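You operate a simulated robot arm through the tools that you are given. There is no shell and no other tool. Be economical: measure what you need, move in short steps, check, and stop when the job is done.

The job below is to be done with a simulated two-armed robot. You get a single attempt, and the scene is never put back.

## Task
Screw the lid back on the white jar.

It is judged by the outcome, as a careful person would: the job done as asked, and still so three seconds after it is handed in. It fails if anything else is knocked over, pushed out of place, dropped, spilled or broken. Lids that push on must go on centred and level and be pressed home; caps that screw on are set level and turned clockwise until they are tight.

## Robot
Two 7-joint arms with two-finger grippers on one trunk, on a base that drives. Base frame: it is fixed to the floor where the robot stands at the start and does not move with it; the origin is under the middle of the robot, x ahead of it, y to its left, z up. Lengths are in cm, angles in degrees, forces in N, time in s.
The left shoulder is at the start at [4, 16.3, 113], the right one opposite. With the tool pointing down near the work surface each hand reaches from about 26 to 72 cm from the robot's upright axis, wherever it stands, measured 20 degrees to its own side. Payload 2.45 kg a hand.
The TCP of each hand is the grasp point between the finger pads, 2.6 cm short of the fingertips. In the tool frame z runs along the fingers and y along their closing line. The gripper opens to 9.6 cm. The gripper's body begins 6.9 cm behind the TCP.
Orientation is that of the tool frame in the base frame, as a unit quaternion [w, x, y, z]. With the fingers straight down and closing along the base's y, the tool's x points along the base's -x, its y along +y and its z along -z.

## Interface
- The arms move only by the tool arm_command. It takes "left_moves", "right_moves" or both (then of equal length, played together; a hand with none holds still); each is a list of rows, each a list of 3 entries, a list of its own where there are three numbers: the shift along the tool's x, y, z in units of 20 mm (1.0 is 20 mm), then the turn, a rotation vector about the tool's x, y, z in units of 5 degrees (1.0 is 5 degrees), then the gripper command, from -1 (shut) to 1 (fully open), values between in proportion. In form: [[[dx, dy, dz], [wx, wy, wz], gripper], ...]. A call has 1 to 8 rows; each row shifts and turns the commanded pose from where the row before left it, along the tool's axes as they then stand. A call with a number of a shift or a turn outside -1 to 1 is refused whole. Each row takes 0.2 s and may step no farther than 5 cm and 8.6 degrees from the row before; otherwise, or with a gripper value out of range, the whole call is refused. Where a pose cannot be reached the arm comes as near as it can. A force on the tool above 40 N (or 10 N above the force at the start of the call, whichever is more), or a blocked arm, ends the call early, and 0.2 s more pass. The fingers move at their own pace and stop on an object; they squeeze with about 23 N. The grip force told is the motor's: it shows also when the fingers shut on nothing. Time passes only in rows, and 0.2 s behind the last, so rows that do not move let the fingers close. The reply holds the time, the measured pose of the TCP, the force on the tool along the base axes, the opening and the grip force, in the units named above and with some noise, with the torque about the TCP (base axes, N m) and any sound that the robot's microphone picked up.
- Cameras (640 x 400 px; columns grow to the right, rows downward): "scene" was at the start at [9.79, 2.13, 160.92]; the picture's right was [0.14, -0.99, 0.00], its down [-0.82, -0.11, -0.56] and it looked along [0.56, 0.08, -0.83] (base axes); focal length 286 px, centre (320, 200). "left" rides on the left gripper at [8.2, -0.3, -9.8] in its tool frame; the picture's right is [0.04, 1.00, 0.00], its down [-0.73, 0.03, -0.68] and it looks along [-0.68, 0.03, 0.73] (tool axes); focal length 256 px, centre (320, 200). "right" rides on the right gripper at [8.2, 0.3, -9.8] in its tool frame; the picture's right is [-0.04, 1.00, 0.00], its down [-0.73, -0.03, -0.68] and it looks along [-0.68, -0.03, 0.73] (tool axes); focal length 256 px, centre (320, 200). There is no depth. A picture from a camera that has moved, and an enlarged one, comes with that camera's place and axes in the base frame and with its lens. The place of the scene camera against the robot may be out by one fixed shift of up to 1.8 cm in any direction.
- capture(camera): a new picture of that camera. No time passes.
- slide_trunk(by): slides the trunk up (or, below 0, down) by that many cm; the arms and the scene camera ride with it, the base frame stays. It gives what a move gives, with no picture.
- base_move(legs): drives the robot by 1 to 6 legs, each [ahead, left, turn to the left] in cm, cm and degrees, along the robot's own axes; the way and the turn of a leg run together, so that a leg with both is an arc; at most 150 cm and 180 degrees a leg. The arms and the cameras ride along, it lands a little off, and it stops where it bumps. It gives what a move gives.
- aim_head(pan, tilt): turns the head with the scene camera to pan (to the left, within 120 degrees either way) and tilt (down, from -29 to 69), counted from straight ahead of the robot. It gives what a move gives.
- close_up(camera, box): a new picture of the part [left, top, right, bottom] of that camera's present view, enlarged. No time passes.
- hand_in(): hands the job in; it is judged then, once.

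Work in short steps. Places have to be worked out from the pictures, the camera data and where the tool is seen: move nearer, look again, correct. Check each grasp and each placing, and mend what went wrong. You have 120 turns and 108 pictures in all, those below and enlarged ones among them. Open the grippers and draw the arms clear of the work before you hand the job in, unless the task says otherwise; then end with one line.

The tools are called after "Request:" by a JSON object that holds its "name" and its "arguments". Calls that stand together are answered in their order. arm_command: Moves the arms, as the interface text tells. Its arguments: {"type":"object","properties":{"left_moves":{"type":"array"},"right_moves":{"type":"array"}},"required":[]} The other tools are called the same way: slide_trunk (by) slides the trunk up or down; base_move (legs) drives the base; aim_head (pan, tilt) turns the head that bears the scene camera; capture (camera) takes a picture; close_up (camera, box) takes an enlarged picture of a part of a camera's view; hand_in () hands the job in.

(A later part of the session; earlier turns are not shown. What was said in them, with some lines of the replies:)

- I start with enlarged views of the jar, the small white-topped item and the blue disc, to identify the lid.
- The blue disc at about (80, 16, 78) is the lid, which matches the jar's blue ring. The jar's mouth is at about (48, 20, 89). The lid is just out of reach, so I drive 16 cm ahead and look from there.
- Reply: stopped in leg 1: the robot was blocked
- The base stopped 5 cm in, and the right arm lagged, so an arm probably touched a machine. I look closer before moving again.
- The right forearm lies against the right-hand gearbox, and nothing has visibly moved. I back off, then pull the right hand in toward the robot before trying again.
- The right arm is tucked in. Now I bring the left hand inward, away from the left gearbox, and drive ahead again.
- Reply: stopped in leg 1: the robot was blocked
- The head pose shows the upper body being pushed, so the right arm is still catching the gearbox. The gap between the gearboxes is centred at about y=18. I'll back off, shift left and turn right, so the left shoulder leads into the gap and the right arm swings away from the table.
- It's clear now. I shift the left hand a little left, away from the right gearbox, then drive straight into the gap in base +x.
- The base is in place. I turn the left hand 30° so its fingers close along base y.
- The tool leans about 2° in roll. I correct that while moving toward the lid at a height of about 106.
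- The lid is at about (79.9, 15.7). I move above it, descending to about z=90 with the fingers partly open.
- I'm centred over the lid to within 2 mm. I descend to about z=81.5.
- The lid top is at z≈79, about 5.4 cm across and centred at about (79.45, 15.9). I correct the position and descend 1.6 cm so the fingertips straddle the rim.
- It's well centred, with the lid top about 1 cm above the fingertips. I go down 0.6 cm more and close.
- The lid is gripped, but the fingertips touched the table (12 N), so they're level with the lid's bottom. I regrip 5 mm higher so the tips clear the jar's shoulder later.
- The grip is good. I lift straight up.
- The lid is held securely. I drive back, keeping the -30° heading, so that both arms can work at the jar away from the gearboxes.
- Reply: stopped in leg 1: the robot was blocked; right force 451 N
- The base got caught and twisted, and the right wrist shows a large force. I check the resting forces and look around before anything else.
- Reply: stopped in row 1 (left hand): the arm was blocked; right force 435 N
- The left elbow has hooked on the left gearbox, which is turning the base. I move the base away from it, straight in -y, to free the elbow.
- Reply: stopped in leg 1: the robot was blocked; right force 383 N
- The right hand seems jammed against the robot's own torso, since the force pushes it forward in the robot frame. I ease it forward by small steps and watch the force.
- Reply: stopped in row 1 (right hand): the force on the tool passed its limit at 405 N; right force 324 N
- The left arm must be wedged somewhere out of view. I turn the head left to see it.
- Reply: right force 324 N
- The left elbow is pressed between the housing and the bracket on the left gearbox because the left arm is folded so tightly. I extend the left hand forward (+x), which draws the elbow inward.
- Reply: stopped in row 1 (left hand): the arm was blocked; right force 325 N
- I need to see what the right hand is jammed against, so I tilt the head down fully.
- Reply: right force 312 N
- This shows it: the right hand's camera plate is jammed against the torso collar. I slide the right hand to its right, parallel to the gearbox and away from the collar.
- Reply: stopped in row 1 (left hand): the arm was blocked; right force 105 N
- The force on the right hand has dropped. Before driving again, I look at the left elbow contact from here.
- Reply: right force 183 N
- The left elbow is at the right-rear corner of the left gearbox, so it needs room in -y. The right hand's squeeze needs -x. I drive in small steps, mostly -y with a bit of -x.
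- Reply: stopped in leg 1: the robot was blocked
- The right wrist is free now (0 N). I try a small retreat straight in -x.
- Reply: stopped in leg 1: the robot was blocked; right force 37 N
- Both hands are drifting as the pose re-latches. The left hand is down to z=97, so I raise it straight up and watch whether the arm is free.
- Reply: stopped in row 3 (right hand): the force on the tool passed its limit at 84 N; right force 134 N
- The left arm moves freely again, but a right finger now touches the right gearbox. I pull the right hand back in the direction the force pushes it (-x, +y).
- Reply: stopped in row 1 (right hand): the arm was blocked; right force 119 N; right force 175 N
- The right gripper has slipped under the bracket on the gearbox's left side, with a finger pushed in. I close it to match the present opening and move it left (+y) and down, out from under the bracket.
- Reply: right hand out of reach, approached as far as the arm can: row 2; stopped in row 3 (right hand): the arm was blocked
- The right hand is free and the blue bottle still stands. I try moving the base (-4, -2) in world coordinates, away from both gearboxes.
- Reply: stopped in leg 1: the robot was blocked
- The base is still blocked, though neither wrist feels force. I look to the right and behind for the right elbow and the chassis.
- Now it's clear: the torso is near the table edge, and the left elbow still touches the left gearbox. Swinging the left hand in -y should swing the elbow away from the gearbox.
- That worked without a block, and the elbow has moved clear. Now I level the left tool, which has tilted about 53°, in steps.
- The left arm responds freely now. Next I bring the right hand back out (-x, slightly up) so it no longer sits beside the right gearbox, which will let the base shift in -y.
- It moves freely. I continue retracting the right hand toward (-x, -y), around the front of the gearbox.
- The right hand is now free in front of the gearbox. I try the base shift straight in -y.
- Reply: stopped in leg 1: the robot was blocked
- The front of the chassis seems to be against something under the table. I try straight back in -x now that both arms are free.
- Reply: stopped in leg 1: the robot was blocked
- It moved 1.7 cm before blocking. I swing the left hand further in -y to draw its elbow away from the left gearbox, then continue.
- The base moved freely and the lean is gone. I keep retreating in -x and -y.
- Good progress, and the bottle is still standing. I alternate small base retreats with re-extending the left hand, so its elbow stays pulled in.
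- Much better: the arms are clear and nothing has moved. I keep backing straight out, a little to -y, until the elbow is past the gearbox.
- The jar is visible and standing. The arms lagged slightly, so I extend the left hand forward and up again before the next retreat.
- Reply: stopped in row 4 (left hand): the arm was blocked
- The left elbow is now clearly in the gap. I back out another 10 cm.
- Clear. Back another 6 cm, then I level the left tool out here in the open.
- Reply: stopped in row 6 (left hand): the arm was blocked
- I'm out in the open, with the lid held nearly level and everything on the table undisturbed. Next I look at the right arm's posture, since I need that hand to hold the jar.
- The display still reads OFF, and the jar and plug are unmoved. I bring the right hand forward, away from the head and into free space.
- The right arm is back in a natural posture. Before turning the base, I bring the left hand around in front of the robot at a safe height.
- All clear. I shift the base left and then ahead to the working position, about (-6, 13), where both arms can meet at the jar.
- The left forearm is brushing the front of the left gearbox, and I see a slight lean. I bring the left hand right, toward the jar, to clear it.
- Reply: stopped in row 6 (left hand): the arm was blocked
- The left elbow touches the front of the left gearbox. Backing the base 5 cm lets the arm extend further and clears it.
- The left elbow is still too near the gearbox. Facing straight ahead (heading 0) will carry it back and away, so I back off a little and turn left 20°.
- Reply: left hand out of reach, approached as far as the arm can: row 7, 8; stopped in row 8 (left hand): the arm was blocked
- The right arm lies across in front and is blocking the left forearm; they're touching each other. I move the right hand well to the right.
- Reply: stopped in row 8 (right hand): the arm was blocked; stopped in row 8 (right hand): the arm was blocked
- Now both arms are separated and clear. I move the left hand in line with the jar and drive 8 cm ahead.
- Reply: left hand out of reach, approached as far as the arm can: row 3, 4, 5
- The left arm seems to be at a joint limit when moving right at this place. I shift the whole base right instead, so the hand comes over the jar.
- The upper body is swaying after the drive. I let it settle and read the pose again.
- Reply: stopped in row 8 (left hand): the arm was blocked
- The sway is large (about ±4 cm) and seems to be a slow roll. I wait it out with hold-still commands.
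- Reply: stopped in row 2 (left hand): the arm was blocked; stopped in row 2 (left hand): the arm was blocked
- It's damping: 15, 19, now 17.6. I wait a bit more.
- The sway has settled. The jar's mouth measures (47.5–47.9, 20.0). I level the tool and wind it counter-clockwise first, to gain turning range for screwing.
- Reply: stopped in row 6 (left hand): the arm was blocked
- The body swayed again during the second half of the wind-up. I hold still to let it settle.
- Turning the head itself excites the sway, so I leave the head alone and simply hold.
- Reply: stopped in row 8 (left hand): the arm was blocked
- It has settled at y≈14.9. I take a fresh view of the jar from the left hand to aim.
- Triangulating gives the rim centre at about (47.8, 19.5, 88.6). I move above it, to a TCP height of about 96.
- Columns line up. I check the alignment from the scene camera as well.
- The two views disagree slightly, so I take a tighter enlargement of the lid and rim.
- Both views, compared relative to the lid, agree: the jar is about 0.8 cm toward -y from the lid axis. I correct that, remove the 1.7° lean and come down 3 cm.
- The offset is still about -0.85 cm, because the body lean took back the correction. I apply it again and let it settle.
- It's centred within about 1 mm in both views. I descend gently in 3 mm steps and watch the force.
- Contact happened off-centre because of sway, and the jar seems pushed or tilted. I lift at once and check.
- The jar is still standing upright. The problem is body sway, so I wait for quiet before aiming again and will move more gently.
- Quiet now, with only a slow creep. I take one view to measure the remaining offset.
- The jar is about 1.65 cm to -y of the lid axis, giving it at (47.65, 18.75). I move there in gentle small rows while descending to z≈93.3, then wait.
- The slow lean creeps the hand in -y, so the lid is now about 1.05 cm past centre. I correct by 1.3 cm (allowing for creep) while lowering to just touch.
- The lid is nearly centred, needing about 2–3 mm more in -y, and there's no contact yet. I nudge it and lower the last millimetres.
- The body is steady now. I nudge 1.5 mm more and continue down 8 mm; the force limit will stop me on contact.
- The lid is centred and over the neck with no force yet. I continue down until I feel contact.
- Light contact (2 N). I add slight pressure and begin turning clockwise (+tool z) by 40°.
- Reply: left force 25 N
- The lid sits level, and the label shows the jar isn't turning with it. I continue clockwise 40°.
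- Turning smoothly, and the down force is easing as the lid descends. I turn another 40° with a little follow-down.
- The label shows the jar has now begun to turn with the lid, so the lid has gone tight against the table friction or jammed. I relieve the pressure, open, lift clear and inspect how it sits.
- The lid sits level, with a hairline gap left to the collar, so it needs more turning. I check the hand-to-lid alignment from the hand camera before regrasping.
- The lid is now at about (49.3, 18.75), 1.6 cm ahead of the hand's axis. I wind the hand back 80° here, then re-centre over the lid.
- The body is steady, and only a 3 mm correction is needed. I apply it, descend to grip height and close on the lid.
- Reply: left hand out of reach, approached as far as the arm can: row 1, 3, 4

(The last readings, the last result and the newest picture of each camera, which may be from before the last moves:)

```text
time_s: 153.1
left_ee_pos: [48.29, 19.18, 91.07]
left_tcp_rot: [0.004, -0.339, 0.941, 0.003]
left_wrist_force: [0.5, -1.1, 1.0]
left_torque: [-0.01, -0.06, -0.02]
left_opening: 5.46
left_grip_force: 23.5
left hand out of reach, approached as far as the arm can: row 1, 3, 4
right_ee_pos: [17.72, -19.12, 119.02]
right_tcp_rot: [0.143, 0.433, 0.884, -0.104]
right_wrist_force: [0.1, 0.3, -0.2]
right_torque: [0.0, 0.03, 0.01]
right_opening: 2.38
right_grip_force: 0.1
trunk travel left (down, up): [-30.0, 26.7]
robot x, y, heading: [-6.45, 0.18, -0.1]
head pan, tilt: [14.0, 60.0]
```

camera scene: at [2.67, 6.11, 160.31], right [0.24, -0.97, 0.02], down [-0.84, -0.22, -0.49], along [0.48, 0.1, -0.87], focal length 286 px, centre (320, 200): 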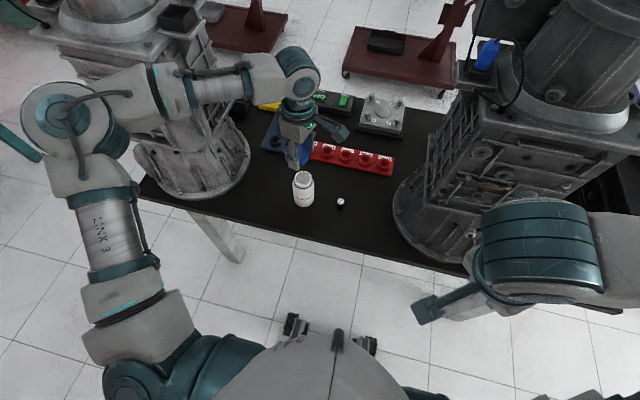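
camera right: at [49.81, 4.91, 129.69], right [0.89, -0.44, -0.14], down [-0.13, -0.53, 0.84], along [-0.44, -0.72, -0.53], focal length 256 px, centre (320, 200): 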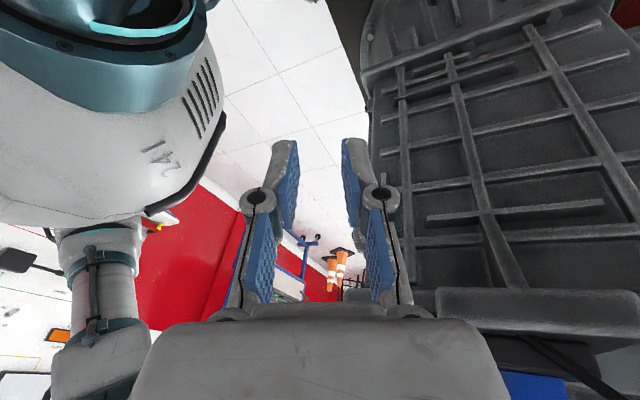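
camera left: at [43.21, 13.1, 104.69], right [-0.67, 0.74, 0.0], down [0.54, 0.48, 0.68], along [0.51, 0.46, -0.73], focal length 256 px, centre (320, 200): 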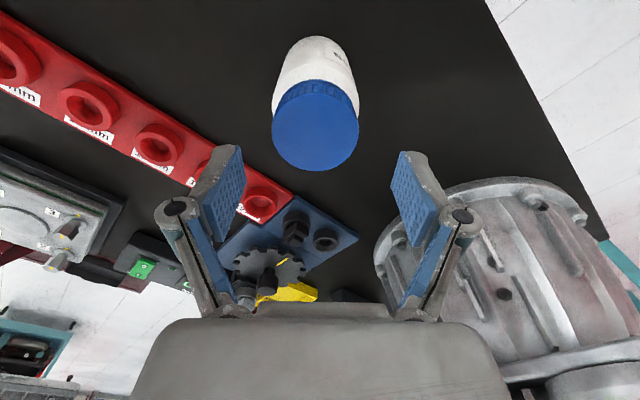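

The lid is gripped (5.46 cm), near the arm's reach limit. I turn clockwise again with light pressure and watch the torque.

Request:
{"name": "arm_command", "arguments": {"left_moves": [[[0, 0, 0.1], [0, 0, 0], -1], [[0, 0, 0.1], [0, 0, 1], -1], [[0, 0, 0.02], [0, 0, 1], -1], [[0, 0, 0.02], [0, 0, 1], -1], [[0, 0, 0.02], [0, 0, 1], -1], [[0, 0, 0.02], [0, 0, 1], -1], [[0, 0, 0.02], [0, 0, 1], -1], [[0, 0, 0.02], [0, 0, 1], -1]]}}

Request:
{"name": "arm_command", "arguments": {"left_moves": [[[0, 0, 0.02], [0, 0, 1], -1], [[0, 0, 0.02], [0, 0, 1], -1], [[0, 0, 0.02], [0, 0, 1], -1], [[0, 0, 0.02], [0, 0, 1], -1]]}}

Request:
{"name": "close_up", "arguments": {"camera": "scene", "box": [256, 145, 336, 205]}}

```text
time_s: 154.8
left_ee_pos: [48.23, 19.14, 90.76]
left_tcp_rot: [0.004, -0.039, 0.999, 0.005]
left_wrist_force: [2.5, -6.7, 23.4]
left_torque: [-0.39, -0.32, -0.05]
left_opening: 5.44
left_grip_force: 22.9
left hand out of reach, approached as far as the arm can: row 1
right_ee_pos: [17.45, -19.4, 118.92]
right_tcp_rot: [0.142, 0.434, 0.884, -0.104]
right_wrist_force: [-0.3, -0.2, 0.1]
right_torque: [-0.03, -0.02, 0.01]
right_opening: 2.4
right_grip_force: 0.0
trunk travel left (down, up): [-30.0, 26.7]
robot x, y, heading: [-6.32, -0.32, 0.1]
head pan, tilt: [14.0, 60.0]
```

```text
time_s: 155.8
left_ee_pos: [48.24, 19.17, 90.52]
left_tcp_rot: [0.002, 0.134, 0.991, 0.004]
left_wrist_force: [2.3, -4.9, 20.0]
left_torque: [-0.42, -0.29, -0.03]
left_opening: 5.39
left_grip_force: 22.9
right_ee_pos: [17.56, -19.36, 119.04]
right_tcp_rot: [0.142, 0.433, 0.884, -0.104]
right_wrist_force: [-0.2, -0.6, 0.4]
right_torque: [0.01, 0.01, -0.03]
right_opening: 2.41
right_grip_force: 0.1
trunk travel left (down, up): [-30.0, 26.7]
robot x, y, heading: [-6.36, -0.42, 0.1]
head pan, tilt: [14.0, 60.0]
```

```text
6.67 times, centred on (296, 175) of scene
camera zoom: at [2.39, 1.92, 160.44], right [0.24, -0.97, 0.0], down [-0.84, -0.21, -0.5], along [0.48, 0.12, -0.87], focal length 1910 px, centre (480, 367)
```

zoom: 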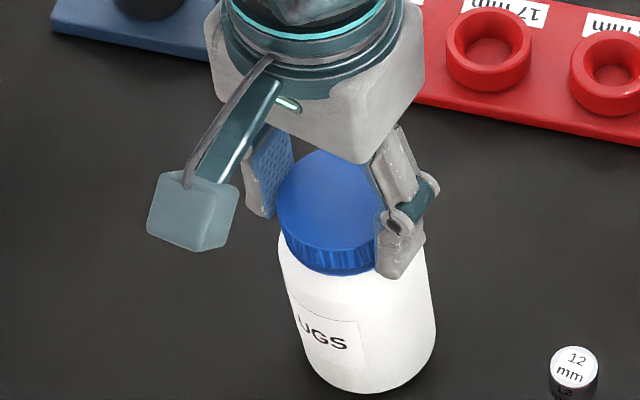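

About 43° of relative turn was gained, with the jar slipping only about 12°. The jar leans slightly toward the hand, so I ease sideways to upright it while continuing to turn.

Request:
{"name": "arm_command", "arguments": {"left_moves": [[[-0.13, -0.1, 0], [0, 0, 0], -1], [[-0.13, -0.1, 0], [0, 0, 0], -1], [[0, 0, 0.02], [0, 0, 1], -1], [[0, 0, 0.02], [0, 0, 1], -1], [[0, 0, 0.02], [0, 0, 1], -1], [[0, 0, 0.02], [0, 0, 1], -1], [[0, 0, 0.02], [0, 0, 1], -1], [[0, 0, 0.02], [0, 0, 1], -1]]}}

Request:
{"name": "arm_command", "arguments": {"left_moves": [[[0, 0, 0.02], [0, 0, 1], -1], [[0, 0, 0.02], [0, 0, 1], -1], [[0, 0, 0.02], [0, 0, 1], -1], [[0, 0, 0.02], [0, 0, 1], -1], [[0, 0, 0], [0, 0, 1], -1], [[0, 0, 0], [0, 0, 1], -1]]}}

```text
time_s: 157.7
left_ee_pos: [48.15, 19.21, 90.32]
left_tcp_rot: [0.003, 0.387, 0.922, 0.005]
left_wrist_force: [4.2, -2.8, 20.3]
left_torque: [-0.14, -0.27, 0.01]
left_opening: 5.37
left_grip_force: 22.3
left hand out of reach, approached as far as the arm can: row 1, 2
right_ee_pos: [17.55, -19.3, 118.93]
right_tcp_rot: [0.144, 0.433, 0.884, -0.105]
right_wrist_force: [-0.4, -0.5, -0.9]
right_torque: [0.03, -0.01, -0.02]
right_opening: 2.37
right_grip_force: 0.0
trunk travel left (down, up): [-30.0, 26.7]
robot x, y, heading: [-6.57, -0.3, 0.1]
head pan, tilt: [14.0, 60.0]
```

```text
time_s: 159.1
left_ee_pos: [48.07, 19.29, 90.25]
left_tcp_rot: [0.0, 0.612, 0.791, 0.004]
left_wrist_force: [4.0, -0.2, 19.8]
left_torque: [-0.02, -0.19, 0.02]
left_opening: 5.34
left_grip_force: 23.1
right_ee_pos: [17.64, -19.24, 118.88]
right_tcp_rot: [0.142, 0.433, 0.884, -0.105]
right_wrist_force: [-0.3, -0.2, -1.1]
right_torque: [-0.01, -0.02, 0.05]
right_opening: 2.4
right_grip_force: 0.0
trunk travel left (down, up): [-30.0, 26.7]
robot x, y, heading: [-6.37, -0.06, 0.4]
head pan, tilt: [14.0, 60.0]
```

The side torques are fading and the lid is still descending. I relieve the pressure, open in place, wind back around the lid and regrasp.

Request:
{"name": "arm_command", "arguments": {"left_moves": [[[0, 0, -0.1], [0, 0, 0], -1], [[0, 0, -0.1], [0, 0, 0], -1], [[0, 0, 0], [0, 0, 0], 0.4], [[0, 0, 0], [0, 0, 0], 0.7], [[0, 0, 0], [0, 0, -1], 0.7], [[0, 0, 0], [0, 0, -1], 0.7], [[0, 0, 0], [0, 0, -1], 0.7], [[0, 0, 0], [0, 0, -1], 0.7]]}}

Request:
{"name": "arm_command", "arguments": {"left_moves": [[[0, 0, 0], [0, 0, -1], 0.7], [[0, 0, 0], [0, 0, -1], 0.7], [[0, 0, 0], [0, 0, -1], 0.7], [[0, 0, 0], [0, 0, -1], 0.7], [[0, 0, 0], [0, 0, -1], 0.7], [[0, 0, 0], [0, 0, -1], 0.7], [[0, 0, 0], [0, 0, -1], 0.7], [[0, 0, 0], [0, 0, -1], 0.7]]}}

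Request:
{"name": "arm_command", "arguments": {"left_moves": [[[0, 0, 0], [0, 0, -1], 0.7], [[0, 0, 0], [0, 0, -1], 0.7], [[0, 0, 0], [0, 0, -1], 0.7], [[0, 0, 0], [0, 0, -1], 0.7], [[0, 0, 0], [0, 0, -1], 0.7], [[0, 0, 0], [0, 0, -1], 0.7], [[0, 0, 0], [0, 0, -1], 0.7], [[0, 0, 0], [0, 0, -1], 0.7]]}}

```text
time_s: 160.8
left_ee_pos: [48.28, 19.29, 90.45]
left_tcp_rot: [0.0, 0.464, 0.886, 0.004]
left_wrist_force: [0.3, -1.0, 0.1]
left_torque: [0.02, -0.01, -0.01]
left_opening: 8.17
left_grip_force: 0.0
right_ee_pos: [17.6, -19.18, 118.93]
right_tcp_rot: [0.143, 0.434, 0.884, -0.105]
right_wrist_force: [0.2, 0.3, 0.8]
right_torque: [-0.02, 0.01, -0.03]
right_opening: 2.4
right_grip_force: 0.1
trunk travel left (down, up): [-30.0, 26.7]
robot x, y, heading: [-6.86, -0.15, 0.1]
head pan, tilt: [14.0, 60.0]
```

```text
time_s: 162.7
left_ee_pos: [48.18, 19.31, 90.43]
left_tcp_rot: [0.002, 0.134, 0.991, 0.004]
left_wrist_force: [0.5, 0.0, 0.6]
left_torque: [-0.01, 0.02, 0.02]
left_opening: 8.16
left_grip_force: 0.0
right_ee_pos: [17.74, -19.1, 118.95]
right_tcp_rot: [0.143, 0.433, 0.883, -0.105]
right_wrist_force: [-0.1, -0.6, 0.9]
right_torque: [0.04, 0.01, 0.0]
right_opening: 2.42
right_grip_force: 0.1
trunk travel left (down, up): [-30.0, 26.7]
robot x, y, heading: [-6.36, -0.15, 0.1]
head pan, tilt: [14.0, 60.0]
```

```text
time_s: 164.4
left_ee_pos: [48.24, 19.21, 90.5]
left_tcp_rot: [0.002, -0.214, 0.977, 0.003]
left_wrist_force: [-0.2, -0.3, -0.6]
left_torque: [0.02, -0.01, 0.0]
left_opening: 8.17
left_grip_force: 0.0
right_ee_pos: [17.69, -19.07, 118.84]
right_tcp_rot: [0.143, 0.433, 0.883, -0.106]
right_wrist_force: [-0.1, -0.2, 0.0]
right_torque: [-0.01, -0.01, 0.0]
right_opening: 2.42
right_grip_force: 0.1
trunk travel left (down, up): [-30.0, 26.7]
robot x, y, heading: [-6.19, -0.54, -0.1]
head pan, tilt: [14.0, 60.0]
```

The wind-back was clean. I close, press and turn clockwise again.

Request:
{"name": "arm_command", "arguments": {"left_moves": [[[0, 0, 0], [0, 0, 0], 0.2], [[0, 0, 0], [0, 0, 0], -1], [[0, 0, 0], [0, 0, 0], -1], [[0, 0, 0.12], [0, 0, 0], -1], [[0, 0, 0.12], [0, 0, 1], -1], [[0, 0, 0], [0, 0, 1], -1], [[0, 0, 0], [0, 0, 1], -1], [[0, 0, 0], [0, 0, 1], -1]]}}

Request:
{"name": "arm_command", "arguments": {"left_moves": [[[0, 0, 0.01], [0, 0, 1], -1], [[0, 0, 0.01], [0, 0, 1], -1], [[0, 0, 0.01], [0, 0, 1], -1], [[0, 0, 0.01], [0, 0, 1], -1], [[0, 0, 0.01], [0, 0, 1], -1], [[0, 0, 0.01], [0, 0, 1], -1], [[0, 0, 0.01], [0, 0, 1], -1], [[0, 0, 0.01], [0, 0, 1], -1]]}}

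Request:
{"name": "arm_command", "arguments": {"left_moves": [[[0, 0, 0.01], [0, 0, 1], -1], [[0, 0, 0.01], [0, 0, 1], -1], [[0, 0, 0.01], [0, 0, 1], -1], [[0, 0, 0.01], [0, 0, 1], -1], [[0, 0, 0.01], [0, 0, 1], -1], [[0, 0, 0.01], [0, 0, 1], -1], [[0, 0, 0.01], [0, 0, 1], -1], [[0, 0, 0.01], [0, 0, 1], -1]]}}

Request:
{"name": "close_up", "arguments": {"camera": "scene", "box": [256, 145, 336, 205]}}

```text
time_s: 166.2
left_ee_pos: [48.14, 19.19, 90.29]
left_tcp_rot: [0.004, -0.039, 0.999, 0.004]
left_wrist_force: [2.1, -5.1, 20.5]
left_torque: [-0.34, -0.17, 0.01]
left_opening: 5.42
left_grip_force: 22.8
right_ee_pos: [17.61, -19.42, 118.87]
right_tcp_rot: [0.142, 0.433, 0.884, -0.103]
right_wrist_force: [0.1, 0.6, -0.2]
right_torque: [0.0, 0.0, 0.01]
right_opening: 2.37
right_grip_force: 0.1
trunk travel left (down, up): [-30.0, 26.7]
robot x, y, heading: [-6.79, 0.04, -0.0]
head pan, tilt: [14.0, 60.0]
```

```text
time_s: 168.1
left_ee_pos: [48.06, 19.47, 89.95]
left_tcp_rot: [0.0, 0.305, 0.952, 0.006]
left_wrist_force: [-4.4, 2.1, 13.2]
left_torque: [0.16, 0.22, 0.01]
left_opening: 5.34
left_grip_force: 23.1
right_ee_pos: [17.59, -19.12, 118.81]
right_tcp_rot: [0.143, 0.434, 0.883, -0.105]
right_wrist_force: [0.0, -0.6, -1.3]
right_torque: [0.03, 0.01, 0.0]
right_opening: 2.39
right_grip_force: 0.0
trunk travel left (down, up): [-30.0, 26.7]
robot x, y, heading: [-6.62, -0.24, 0.2]
head pan, tilt: [14.0, 60.0]
```

```text
time_s: 169.8
left_ee_pos: [47.99, 19.52, 89.89]
left_tcp_rot: [0.0, 0.612, 0.791, 0.005]
left_wrist_force: [1.6, 1.0, 10.4]
left_torque: [-0.09, -0.31, 0.0]
left_opening: 5.35
left_grip_force: 23.1
right_ee_pos: [17.58, -19.23, 118.92]
right_tcp_rot: [0.142, 0.434, 0.883, -0.105]
right_wrist_force: [0.0, 0.6, -0.3]
right_torque: [-0.01, 0.0, -0.02]
right_opening: 2.41
right_grip_force: 0.1
trunk travel left (down, up): [-30.0, 26.7]
robot x, y, heading: [-6.17, -0.49, 0.2]
head pan, tilt: [14.0, 60.0]
```

```text
6.67 times, centred on (296, 175) of scene
camera zoom: at [2.52, 2.25, 160.42], right [0.24, -0.97, 0.0], down [-0.84, -0.21, -0.5], along [0.48, 0.12, -0.87], focal length 1910 px, centre (480, 367)
```

zoom: 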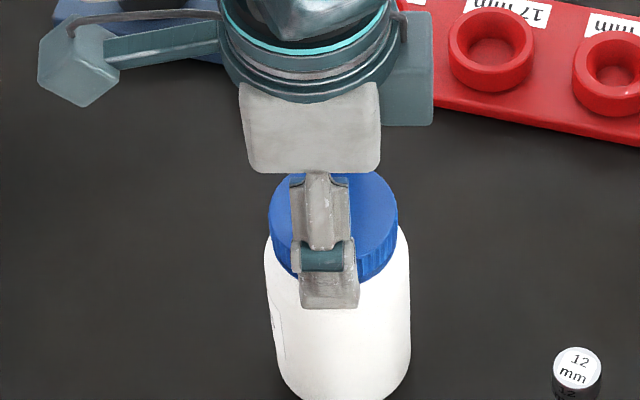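

The lid has dropped another 4–5 mm and now sits at the shoulder, with part of the turn going into jar slip. I do another wind-back and turn to see whether it still advances.

Request:
{"name": "arm_command", "arguments": {"left_moves": [[[0, 0, -0.06], [0, 0, 0], -1], [[0, 0, -0.06], [0, 0, 0], -1], [[0, 0, 0], [0, 0, 0], 0.4], [[0, 0, 0], [0, 0, 0], 0.7], [[0, 0, 0], [0, 0, -1], 0.7], [[0, 0, 0], [0, 0, -1], 0.7], [[0, 0, 0], [0, 0, -1], 0.7], [[0, 0, 0], [0, 0, -1], 0.7]]}}

Request:
{"name": "arm_command", "arguments": {"left_moves": [[[0, 0, 0], [0, 0, -1], 0.7], [[0, 0, 0], [0, 0, -1], 0.7], [[0, 0, 0], [0, 0, -1], 0.7], [[0, 0, 0], [0, 0, -1], 0.7], [[0, 0, 0], [0, 0, -1], 0.7], [[0, 0, 0], [0, 0, -1], 0.7], [[0, 0, 0], [0, 0, -1], 0.7], [[0, 0, 0], [0, 0, -1], 0.7]]}}

Request:
{"name": "arm_command", "arguments": {"left_moves": [[[0, 0, 0], [0, 0, -1], 0.7], [[0, 0, 0], [0, 0, -1], 0.7], [[0, 0, 0], [0, 0, -1], 0.7], [[0, 0, 0], [0, 0, -1], 0.7], [[0, 0, 0], [0, 0, -1], 0.7], [[0, 0, 0], [0, 0, -1], 0.7], [[0, 0, 0], [0, 0, -1], 0.7], [[0, 0, 0], [0, 0, -1], 0.7]]}}

Request:
{"name": "arm_command", "arguments": {"left_moves": [[[0, 0, 0], [0, 0, 0], 0.2], [[0, 0, 0], [0, 0, 0], -1], [[0, 0, 0], [0, 0, 0], -1], [[0, 0, 0.1], [0, 0, 0], -1], [[0, 0, 0.1], [0, 0, 1], -1], [[0, 0, 0], [0, 0, 1], -1], [[0, 0, 0], [0, 0, 1], -1], [[0, 0, 0], [0, 0, 1], -1]]}}

Request:
{"name": "arm_command", "arguments": {"left_moves": [[[0, 0, 0], [0, 0, 1], -1], [[0, 0, 0], [0, 0, 1], -1], [[0, 0, 0], [0, 0, 1], -1], [[0, 0, 0], [0, 0, 1], -1]]}}

Request:
{"name": "arm_command", "arguments": {"left_moves": [[[0, 0, 0], [0, 0, 1], -1], [[0, 0, 0], [0, 0, 1], -1], [[0, 0, 0], [0, 0, 1], -1], [[0, 0, 0], [0, 0, 1], -1], [[0, 0, 0], [0, 0, 1], -1], [[0, 0, 0], [0, 0, 1], -1], [[0, 0, 0], [0, 0, 1], -1], [[0, 0, 0], [0, 0, 1], -1]]}}

```text
time_s: 171.7
left_ee_pos: [48.15, 19.48, 89.96]
left_tcp_rot: [0.0, 0.464, 0.886, 0.004]
left_wrist_force: [1.1, 0.1, -0.1]
left_torque: [0.01, 0.02, 0.02]
left_opening: 8.15
left_grip_force: 0.0
right_ee_pos: [17.71, -19.12, 118.95]
right_tcp_rot: [0.143, 0.434, 0.883, -0.106]
right_wrist_force: [0.7, 1.3, 0.1]
right_torque: [-0.02, 0.01, -0.02]
right_opening: 2.39
right_grip_force: 0.2
trunk travel left (down, up): [-30.0, 26.7]
robot x, y, heading: [-6.21, -0.5, 0.4]
head pan, tilt: [14.0, 60.0]
```

```text
time_s: 173.4
left_ee_pos: [48.13, 19.45, 90.0]
left_tcp_rot: [0.002, 0.134, 0.991, 0.004]
left_wrist_force: [-0.5, -0.5, -0.1]
left_torque: [-0.03, 0.0, 0.01]
left_opening: 8.18
left_grip_force: 0.0
right_ee_pos: [17.71, -19.07, 119.0]
right_tcp_rot: [0.143, 0.434, 0.883, -0.105]
right_wrist_force: [0.7, -0.2, 0.2]
right_torque: [-0.03, 0.02, 0.02]
right_opening: 2.4
right_grip_force: 0.1
trunk travel left (down, up): [-30.0, 26.7]
robot x, y, heading: [-6.48, -0.37, -0.0]
head pan, tilt: [14.0, 60.0]
```

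```text
time_s: 175.2
left_ee_pos: [48.22, 19.41, 89.83]
left_tcp_rot: [0.003, -0.214, 0.977, 0.003]
left_wrist_force: [-0.2, -0.1, -0.2]
left_torque: [-0.03, 0.01, 0.03]
left_opening: 8.15
left_grip_force: 0.1
right_ee_pos: [17.75, -19.17, 118.99]
right_tcp_rot: [0.143, 0.434, 0.883, -0.106]
right_wrist_force: [0.0, -0.5, -1.0]
right_torque: [0.04, -0.02, 0.02]
right_opening: 2.41
right_grip_force: 0.1
trunk travel left (down, up): [-30.0, 26.7]
robot x, y, heading: [-6.12, -0.29, 0.2]
head pan, tilt: [14.0, 60.0]
```

```text
time_s: 177.1
left_ee_pos: [48.04, 19.51, 89.8]
left_tcp_rot: [0.003, -0.039, 0.999, 0.004]
left_wrist_force: [3.3, 2.4, 22.2]
left_torque: [0.07, -0.08, 0.0]
left_opening: 5.37
left_grip_force: 23.0
left hand out of reach, approached as far as the arm can: row 5
right_ee_pos: [17.6, -19.14, 118.84]
right_tcp_rot: [0.143, 0.432, 0.884, -0.105]
right_wrist_force: [0.1, 0.1, 0.3]
right_torque: [-0.02, -0.01, 0.01]
right_opening: 2.37
right_grip_force: 0.0
trunk travel left (down, up): [-30.0, 26.7]
robot x, y, heading: [-6.36, -0.16, 0.0]
head pan, tilt: [14.0, 60.0]
```

```text
time_s: 178.1
left_ee_pos: [47.84, 19.51, 89.59]
left_tcp_rot: [0.002, 0.134, 0.991, 0.005]
left_wrist_force: [2.9, 1.0, 18.1]
left_torque: [-0.02, -0.02, -0.01]
left_opening: 5.35
left_grip_force: 23.2
right_ee_pos: [17.63, -19.29, 118.94]
right_tcp_rot: [0.143, 0.434, 0.883, -0.105]
right_wrist_force: [0.1, -0.2, 0.5]
right_torque: [0.01, 0.02, 0.0]
right_opening: 2.42
right_grip_force: 0.1
trunk travel left (down, up): [-30.0, 26.7]
robot x, y, heading: [-6.28, -0.06, -0.0]
head pan, tilt: [14.0, 60.0]
```

```text
time_s: 179.8
left_ee_pos: [48.0, 19.48, 89.65]
left_tcp_rot: [-0.001, 0.466, 0.885, 0.004]
left_wrist_force: [-0.3, -0.9, 3.3]
left_torque: [-0.01, 0.04, 0.05]
left_opening: 5.35
left_grip_force: 23.2
right_ee_pos: [17.61, -19.15, 118.88]
right_tcp_rot: [0.142, 0.434, 0.884, -0.105]
right_wrist_force: [0.1, -1.2, 0.3]
right_torque: [0.02, 0.0, 0.02]
right_opening: 2.39
right_grip_force: 0.1
trunk travel left (down, up): [-30.0, 26.7]
robot x, y, heading: [-6.48, -0.38, -0.1]
head pan, tilt: [14.0, 60.0]
```

The down force dropped from 22 to 3 N at the same commanded height, so the thread is still pulling the lid down. I continue with more follow-down.

Request:
{"name": "arm_command", "arguments": {"left_moves": [[[0, 0, 0.1], [0, 0, 0], -1], [[0, 0, 0.1], [0, 0, 1], -1], [[0, 0, 0], [0, 0, 1], -1], [[0, 0, 0], [0, 0, 1], -1], [[0, 0, 0], [0, 0, 1], -1], [[0, 0, 0], [0, 0, 1], -1], [[0, 0, 0], [0, 0, 1], -1]]}}

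Request:
{"name": "arm_command", "arguments": {"left_moves": [[[0, 0, -0.06], [0, 0, 0], -1], [[0, 0, -0.06], [0, 0, 0], -1], [[0, 0, 0], [0, 0, 0], 0.4], [[0, 0, 0], [0, 0, 0], 0.7], [[0, 0, 0], [0, 0, -1], 0.7], [[0, 0, 0], [0, 0, -1], 0.7], [[0, 0, 0], [0, 0, -1], 0.7], [[0, 0, 0], [0, 0, -1], 0.7]]}}

Request:
{"name": "arm_command", "arguments": {"left_moves": [[[0, 0, 0], [0, 0, -1], 0.7], [[0, 0, 0], [0, 0, -1], 0.7], [[0, 0, 0], [0, 0, -1], 0.7], [[0, 0, 0], [0, 0, -1], 0.7], [[0, 0, 0], [0, 0, -1], 0.7], [[0, 0, 0], [0, 0, -1], 0.7], [[0, 0, 0], [0, 0, -1], 0.7], [[0, 0, 0], [0, 0, -1], 0.7]]}}

Request:
{"name": "arm_command", "arguments": {"left_moves": [[[0, 0, 0], [0, 0, -1], 0.7], [[0, 0, 0], [0, 0, -1], 0.7], [[0, 0, 0], [0, 0, -1], 0.7], [[0, 0, 0], [0, 0, -1], 0.7], [[0, 0, 0], [0, 0, -1], 0.7], [[0, 0, 0], [0, 0, -1], 0.7], [[0, 0, 0], [0, 0, -1], 0.7], [[0, 0, 0], [0, 0, -1], 0.7]]}}

Request:
{"name": "arm_command", "arguments": {"left_moves": [[[0, 0, 0], [0, 0, 0], 0.2], [[0, 0, 0], [0, 0, 0], -1], [[0, 0, 0], [0, 0, 0], -1], [[0, 0, 0.1], [0, 0, 0], -1], [[0, 0, 0.1], [0, 0, 1], -1], [[0, 0, 0], [0, 0, 1], -1], [[0, 0, 0], [0, 0, 1], -1], [[0, 0, 0], [0, 0, 1], -1]]}}

Request:
{"name": "arm_command", "arguments": {"left_moves": [[[0, 0, 0], [0, 0, 1], -1], [[0, 0, 0], [0, 0, 1], -1], [[0, 0, 0], [0, 0, 1], -1], [[0, 0, 0], [0, 0, 1], -1], [[0, 0, 0], [0, 0, 1], -1], [[0, 0, 0], [0, 0, 1], -1]]}}

```text
time_s: 181.4
left_ee_pos: [47.75, 19.39, 89.53]
left_tcp_rot: [0.001, 0.678, 0.735, 0.006]
left_wrist_force: [-0.3, -2.6, 30.0]
left_torque: [-0.17, 0.19, 0.22]
left_opening: 5.39
left_grip_force: 23.1
right_ee_pos: [17.34, -19.47, 118.9]
right_tcp_rot: [0.143, 0.435, 0.883, -0.105]
right_wrist_force: [-0.1, -0.1, 0.1]
right_torque: [0.01, 0.04, -0.03]
right_opening: 2.4
right_grip_force: 0.0
trunk travel left (down, up): [-30.0, 26.7]
robot x, y, heading: [-6.41, -0.18, 0.2]
head pan, tilt: [14.0, 60.0]
```

```text
time_s: 183.2
left_ee_pos: [48.17, 19.59, 89.53]
left_tcp_rot: [-0.001, 0.539, 0.842, 0.005]
left_wrist_force: [0.3, -0.2, 0.2]
left_torque: [-0.02, -0.01, 0.03]
left_opening: 8.17
left_grip_force: 0.1
right_ee_pos: [17.83, -19.06, 119.09]
right_tcp_rot: [0.142, 0.433, 0.884, -0.105]
right_wrist_force: [-0.5, 0.2, 0.7]
right_torque: [0.03, -0.02, -0.01]
right_opening: 2.42
right_grip_force: 0.1
trunk travel left (down, up): [-30.0, 26.7]
robot x, y, heading: [-6.68, 0.26, 0.1]
head pan, tilt: [14.0, 60.0]
```

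```text
time_s: 185.1
left_ee_pos: [48.08, 19.66, 89.42]
left_tcp_rot: [0.001, 0.22, 0.976, 0.004]
left_wrist_force: [0.0, 0.1, -1.0]
left_torque: [0.01, 0.03, 0.0]
left_opening: 8.14
left_grip_force: 0.0
right_ee_pos: [17.76, -19.17, 119.02]
right_tcp_rot: [0.143, 0.433, 0.884, -0.104]
right_wrist_force: [-0.5, -0.2, 0.1]
right_torque: [-0.01, 0.0, 0.01]
right_opening: 2.4
right_grip_force: 0.0
trunk travel left (down, up): [-30.0, 26.7]
robot x, y, heading: [-6.34, -0.29, -0.0]
head pan, tilt: [14.0, 60.0]
```

```text
time_s: 186.8
left_ee_pos: [47.97, 19.63, 89.5]
left_tcp_rot: [0.001, -0.128, 0.992, 0.003]
left_wrist_force: [-0.3, 0.3, -0.7]
left_torque: [0.0, 0.04, 0.0]
left_opening: 8.12
left_grip_force: 0.0
right_ee_pos: [17.8, -19.09, 118.86]
right_tcp_rot: [0.142, 0.434, 0.884, -0.105]
right_wrist_force: [0.2, -0.2, 0.6]
right_torque: [0.01, 0.01, 0.0]
right_opening: 2.39
right_grip_force: 0.1
trunk travel left (down, up): [-30.0, 26.7]
robot x, y, heading: [-6.74, -0.31, -0.2]
head pan, tilt: [14.0, 60.0]
```

```text
time_s: 188.7
left_ee_pos: [47.75, 19.46, 89.35]
left_tcp_rot: [0.004, 0.048, 0.999, 0.004]
left_wrist_force: [1.0, -1.9, 26.0]
left_torque: [-0.28, 0.09, 0.17]
left_opening: 5.4
left_grip_force: 23.5
right_ee_pos: [17.48, -19.37, 118.92]
right_tcp_rot: [0.143, 0.433, 0.884, -0.104]
right_wrist_force: [0.8, 0.4, 0.7]
right_torque: [0.01, -0.01, -0.01]
right_opening: 2.37
right_grip_force: 0.0
trunk travel left (down, up): [-30.0, 26.7]
robot x, y, heading: [-6.44, -0.37, 0.1]
head pan, tilt: [14.0, 60.0]
```

```text
time_s: 190.1
left_ee_pos: [47.82, 19.57, 89.26]
left_tcp_rot: [0.002, 0.304, 0.953, 0.005]
left_wrist_force: [1.8, -2.7, 25.4]
left_torque: [-0.38, -0.05, 0.2]
left_opening: 5.43
left_grip_force: 22.6
right_ee_pos: [17.53, -19.34, 118.94]
right_tcp_rot: [0.143, 0.433, 0.884, -0.105]
right_wrist_force: [-0.1, -0.2, -0.3]
right_torque: [0.01, 0.01, 0.01]
right_opening: 2.41
right_grip_force: 0.1
trunk travel left (down, up): [-30.0, 26.7]
robot x, y, heading: [-6.15, -0.3, -0.1]
head pan, tilt: [14.0, 60.0]
```

Torque about the vertical has jumped to 0.2 N·m and the height no longer changes: the lid has gone tight. I give one firmer tightening turn with more pressure.

Request:
{"name": "arm_command", "arguments": {"left_moves": [[[0, 0, 0.06], [0, 0, 0], -1], [[0, 0, 0.06], [0, 0, 1], -1], [[0, 0, 0], [0, 0, 1], -1], [[0, 0, 0], [0, 0, 1], -1], [[0, 0, 0], [0, 0, 1], -1], [[0, 0, 0], [0, 0, 1], -1]]}}

```text
time_s: 191.4
left_ee_pos: [47.75, 19.54, 89.15]
left_tcp_rot: [0.002, 0.503, 0.864, 0.006]
left_wrist_force: [-1.2, -1.2, 34.1]
left_torque: [-0.11, 0.12, 0.25]
left_opening: 5.46
left_grip_force: 23.1
right_ee_pos: [17.5, -19.24, 118.82]
right_tcp_rot: [0.144, 0.434, 0.883, -0.105]
right_wrist_force: [0.0, -0.5, -0.1]
right_torque: [-0.02, 0.04, -0.04]
right_opening: 2.37
right_grip_force: 0.0
trunk travel left (down, up): [-30.0, 26.7]
robot x, y, heading: [-6.36, -0.5, 0.1]
head pan, tilt: [14.0, 60.0]
```

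It's tight at 0.25 N·m. I relieve the pressure, open fully and lift straight up clear.

Request:
{"name": "arm_command", "arguments": {"left_moves": [[[0, 0, -0.15], [0, 0, 0], -1], [[0, 0, -0.15], [0, 0, 0], -1], [[0, 0, 0], [0, 0, 0], 0.4], [[0, 0, 0], [0, 0, 0], 1], [[0, 0, -0.4], [0, 0, 0], 1], [[0, 0, -0.8], [0, 0, 0], 1], [[0, 0, -0.8], [0, 0, 0], 1], [[0, 0, -0.8], [0, 0, 0], 1]]}}

Request:
{"name": "arm_command", "arguments": {"left_moves": [[[0, 0, -0.8], [0, 0, 0], 1], [[0, 0, -0.8], [0, 0, 0], 1], [[0, 0, -0.8], [0, 0, 0], 1], [[0, 0, -0.8], [0, 0, 0], 1], [[0, 0, -0.8], [0, 0, 0], 1], [[0, 0, -0.8], [0, 0, 0], 1], [[0, 0, 0], [0, 0, 0], 1], [[0, 0, 0], [0, 0, 0], 1]], "right_moves": [[[0, 0, 0], [0, 0, 0], 1], [[0, 0, 0], [0, 0, 0], 1], [[0, 0, 0], [0, 0, 0], 1], [[0, 0, 0], [0, 0, 0], 1], [[0, 0, 0], [0, 0, 0], 1], [[0, 0, 0], [0, 0, 0], 1], [[0, 0, 0], [0, 0, 0], 1], [[0, 0, 0], [0, 0, 0], 1]]}}

Request:
{"name": "close_up", "arguments": {"camera": "scene", "box": [220, 110, 380, 230]}}

```text
time_s: 193.2
left_ee_pos: [48.06, 19.57, 95.07]
left_tcp_rot: [-0.001, 0.502, 0.865, 0.005]
left_wrist_force: [0.5, -0.9, -0.2]
left_torque: [-0.04, 0.02, 0.0]
left_opening: 9.6
left_grip_force: 0.1
right_ee_pos: [17.65, -19.22, 118.83]
right_tcp_rot: [0.143, 0.433, 0.884, -0.105]
right_wrist_force: [0.5, -0.4, -0.6]
right_torque: [0.01, 0.0, 0.0]
right_opening: 2.4
right_grip_force: 0.0
trunk travel left (down, up): [-30.0, 26.7]
robot x, y, heading: [-6.4, -0.26, 0.4]
head pan, tilt: [14.0, 60.0]
```

```text
time_s: 195.1
left_ee_pos: [48.06, 19.52, 104.68]
left_tcp_rot: [-0.001, 0.503, 0.864, 0.005]
left_wrist_force: [-0.7, -0.2, -0.1]
left_torque: [-0.03, 0.01, 0.01]
left_opening: 9.56
left_grip_force: 0.0
right_ee_pos: [17.79, -19.1, 118.83]
right_tcp_rot: [0.142, 0.434, 0.883, -0.105]
right_wrist_force: [-0.7, 0.2, -0.3]
right_torque: [-0.04, 0.0, 0.02]
right_opening: 9.59
right_grip_force: 0.0
trunk travel left (down, up): [-30.0, 26.7]
robot x, y, heading: [-6.32, 0.04, 0.2]
head pan, tilt: [14.0, 60.0]
```

```text
3.33 times, centred on (300, 170) of scene
camera zoom: at [2.71, 2.3, 160.4], right [0.24, -0.97, 0.0], down [-0.84, -0.21, -0.5], along [0.48, 0.12, -0.87], focal length 955 px, centre (387, 300)
```

zoom: 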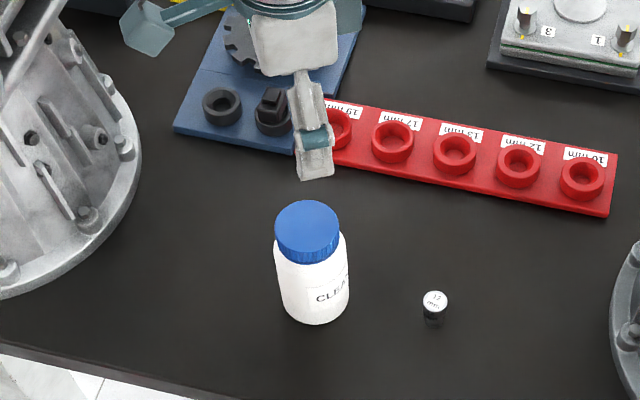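

The lid sits level, fully down on the jar's shoulder and tight. The jar stands upright, nothing else on the table has moved, and both grippers are open and clear.

Request:
{"name": "hand_in", "arguments": {}}

```text
The job is handed in.
```

The blue lid is screwed onto the white jar, level and tight to about 0.25 N·m. The jar is upright about 1 cm from where it started, and I saw nothing else on the table out of place, although the arms hit both gearboxes along the way.
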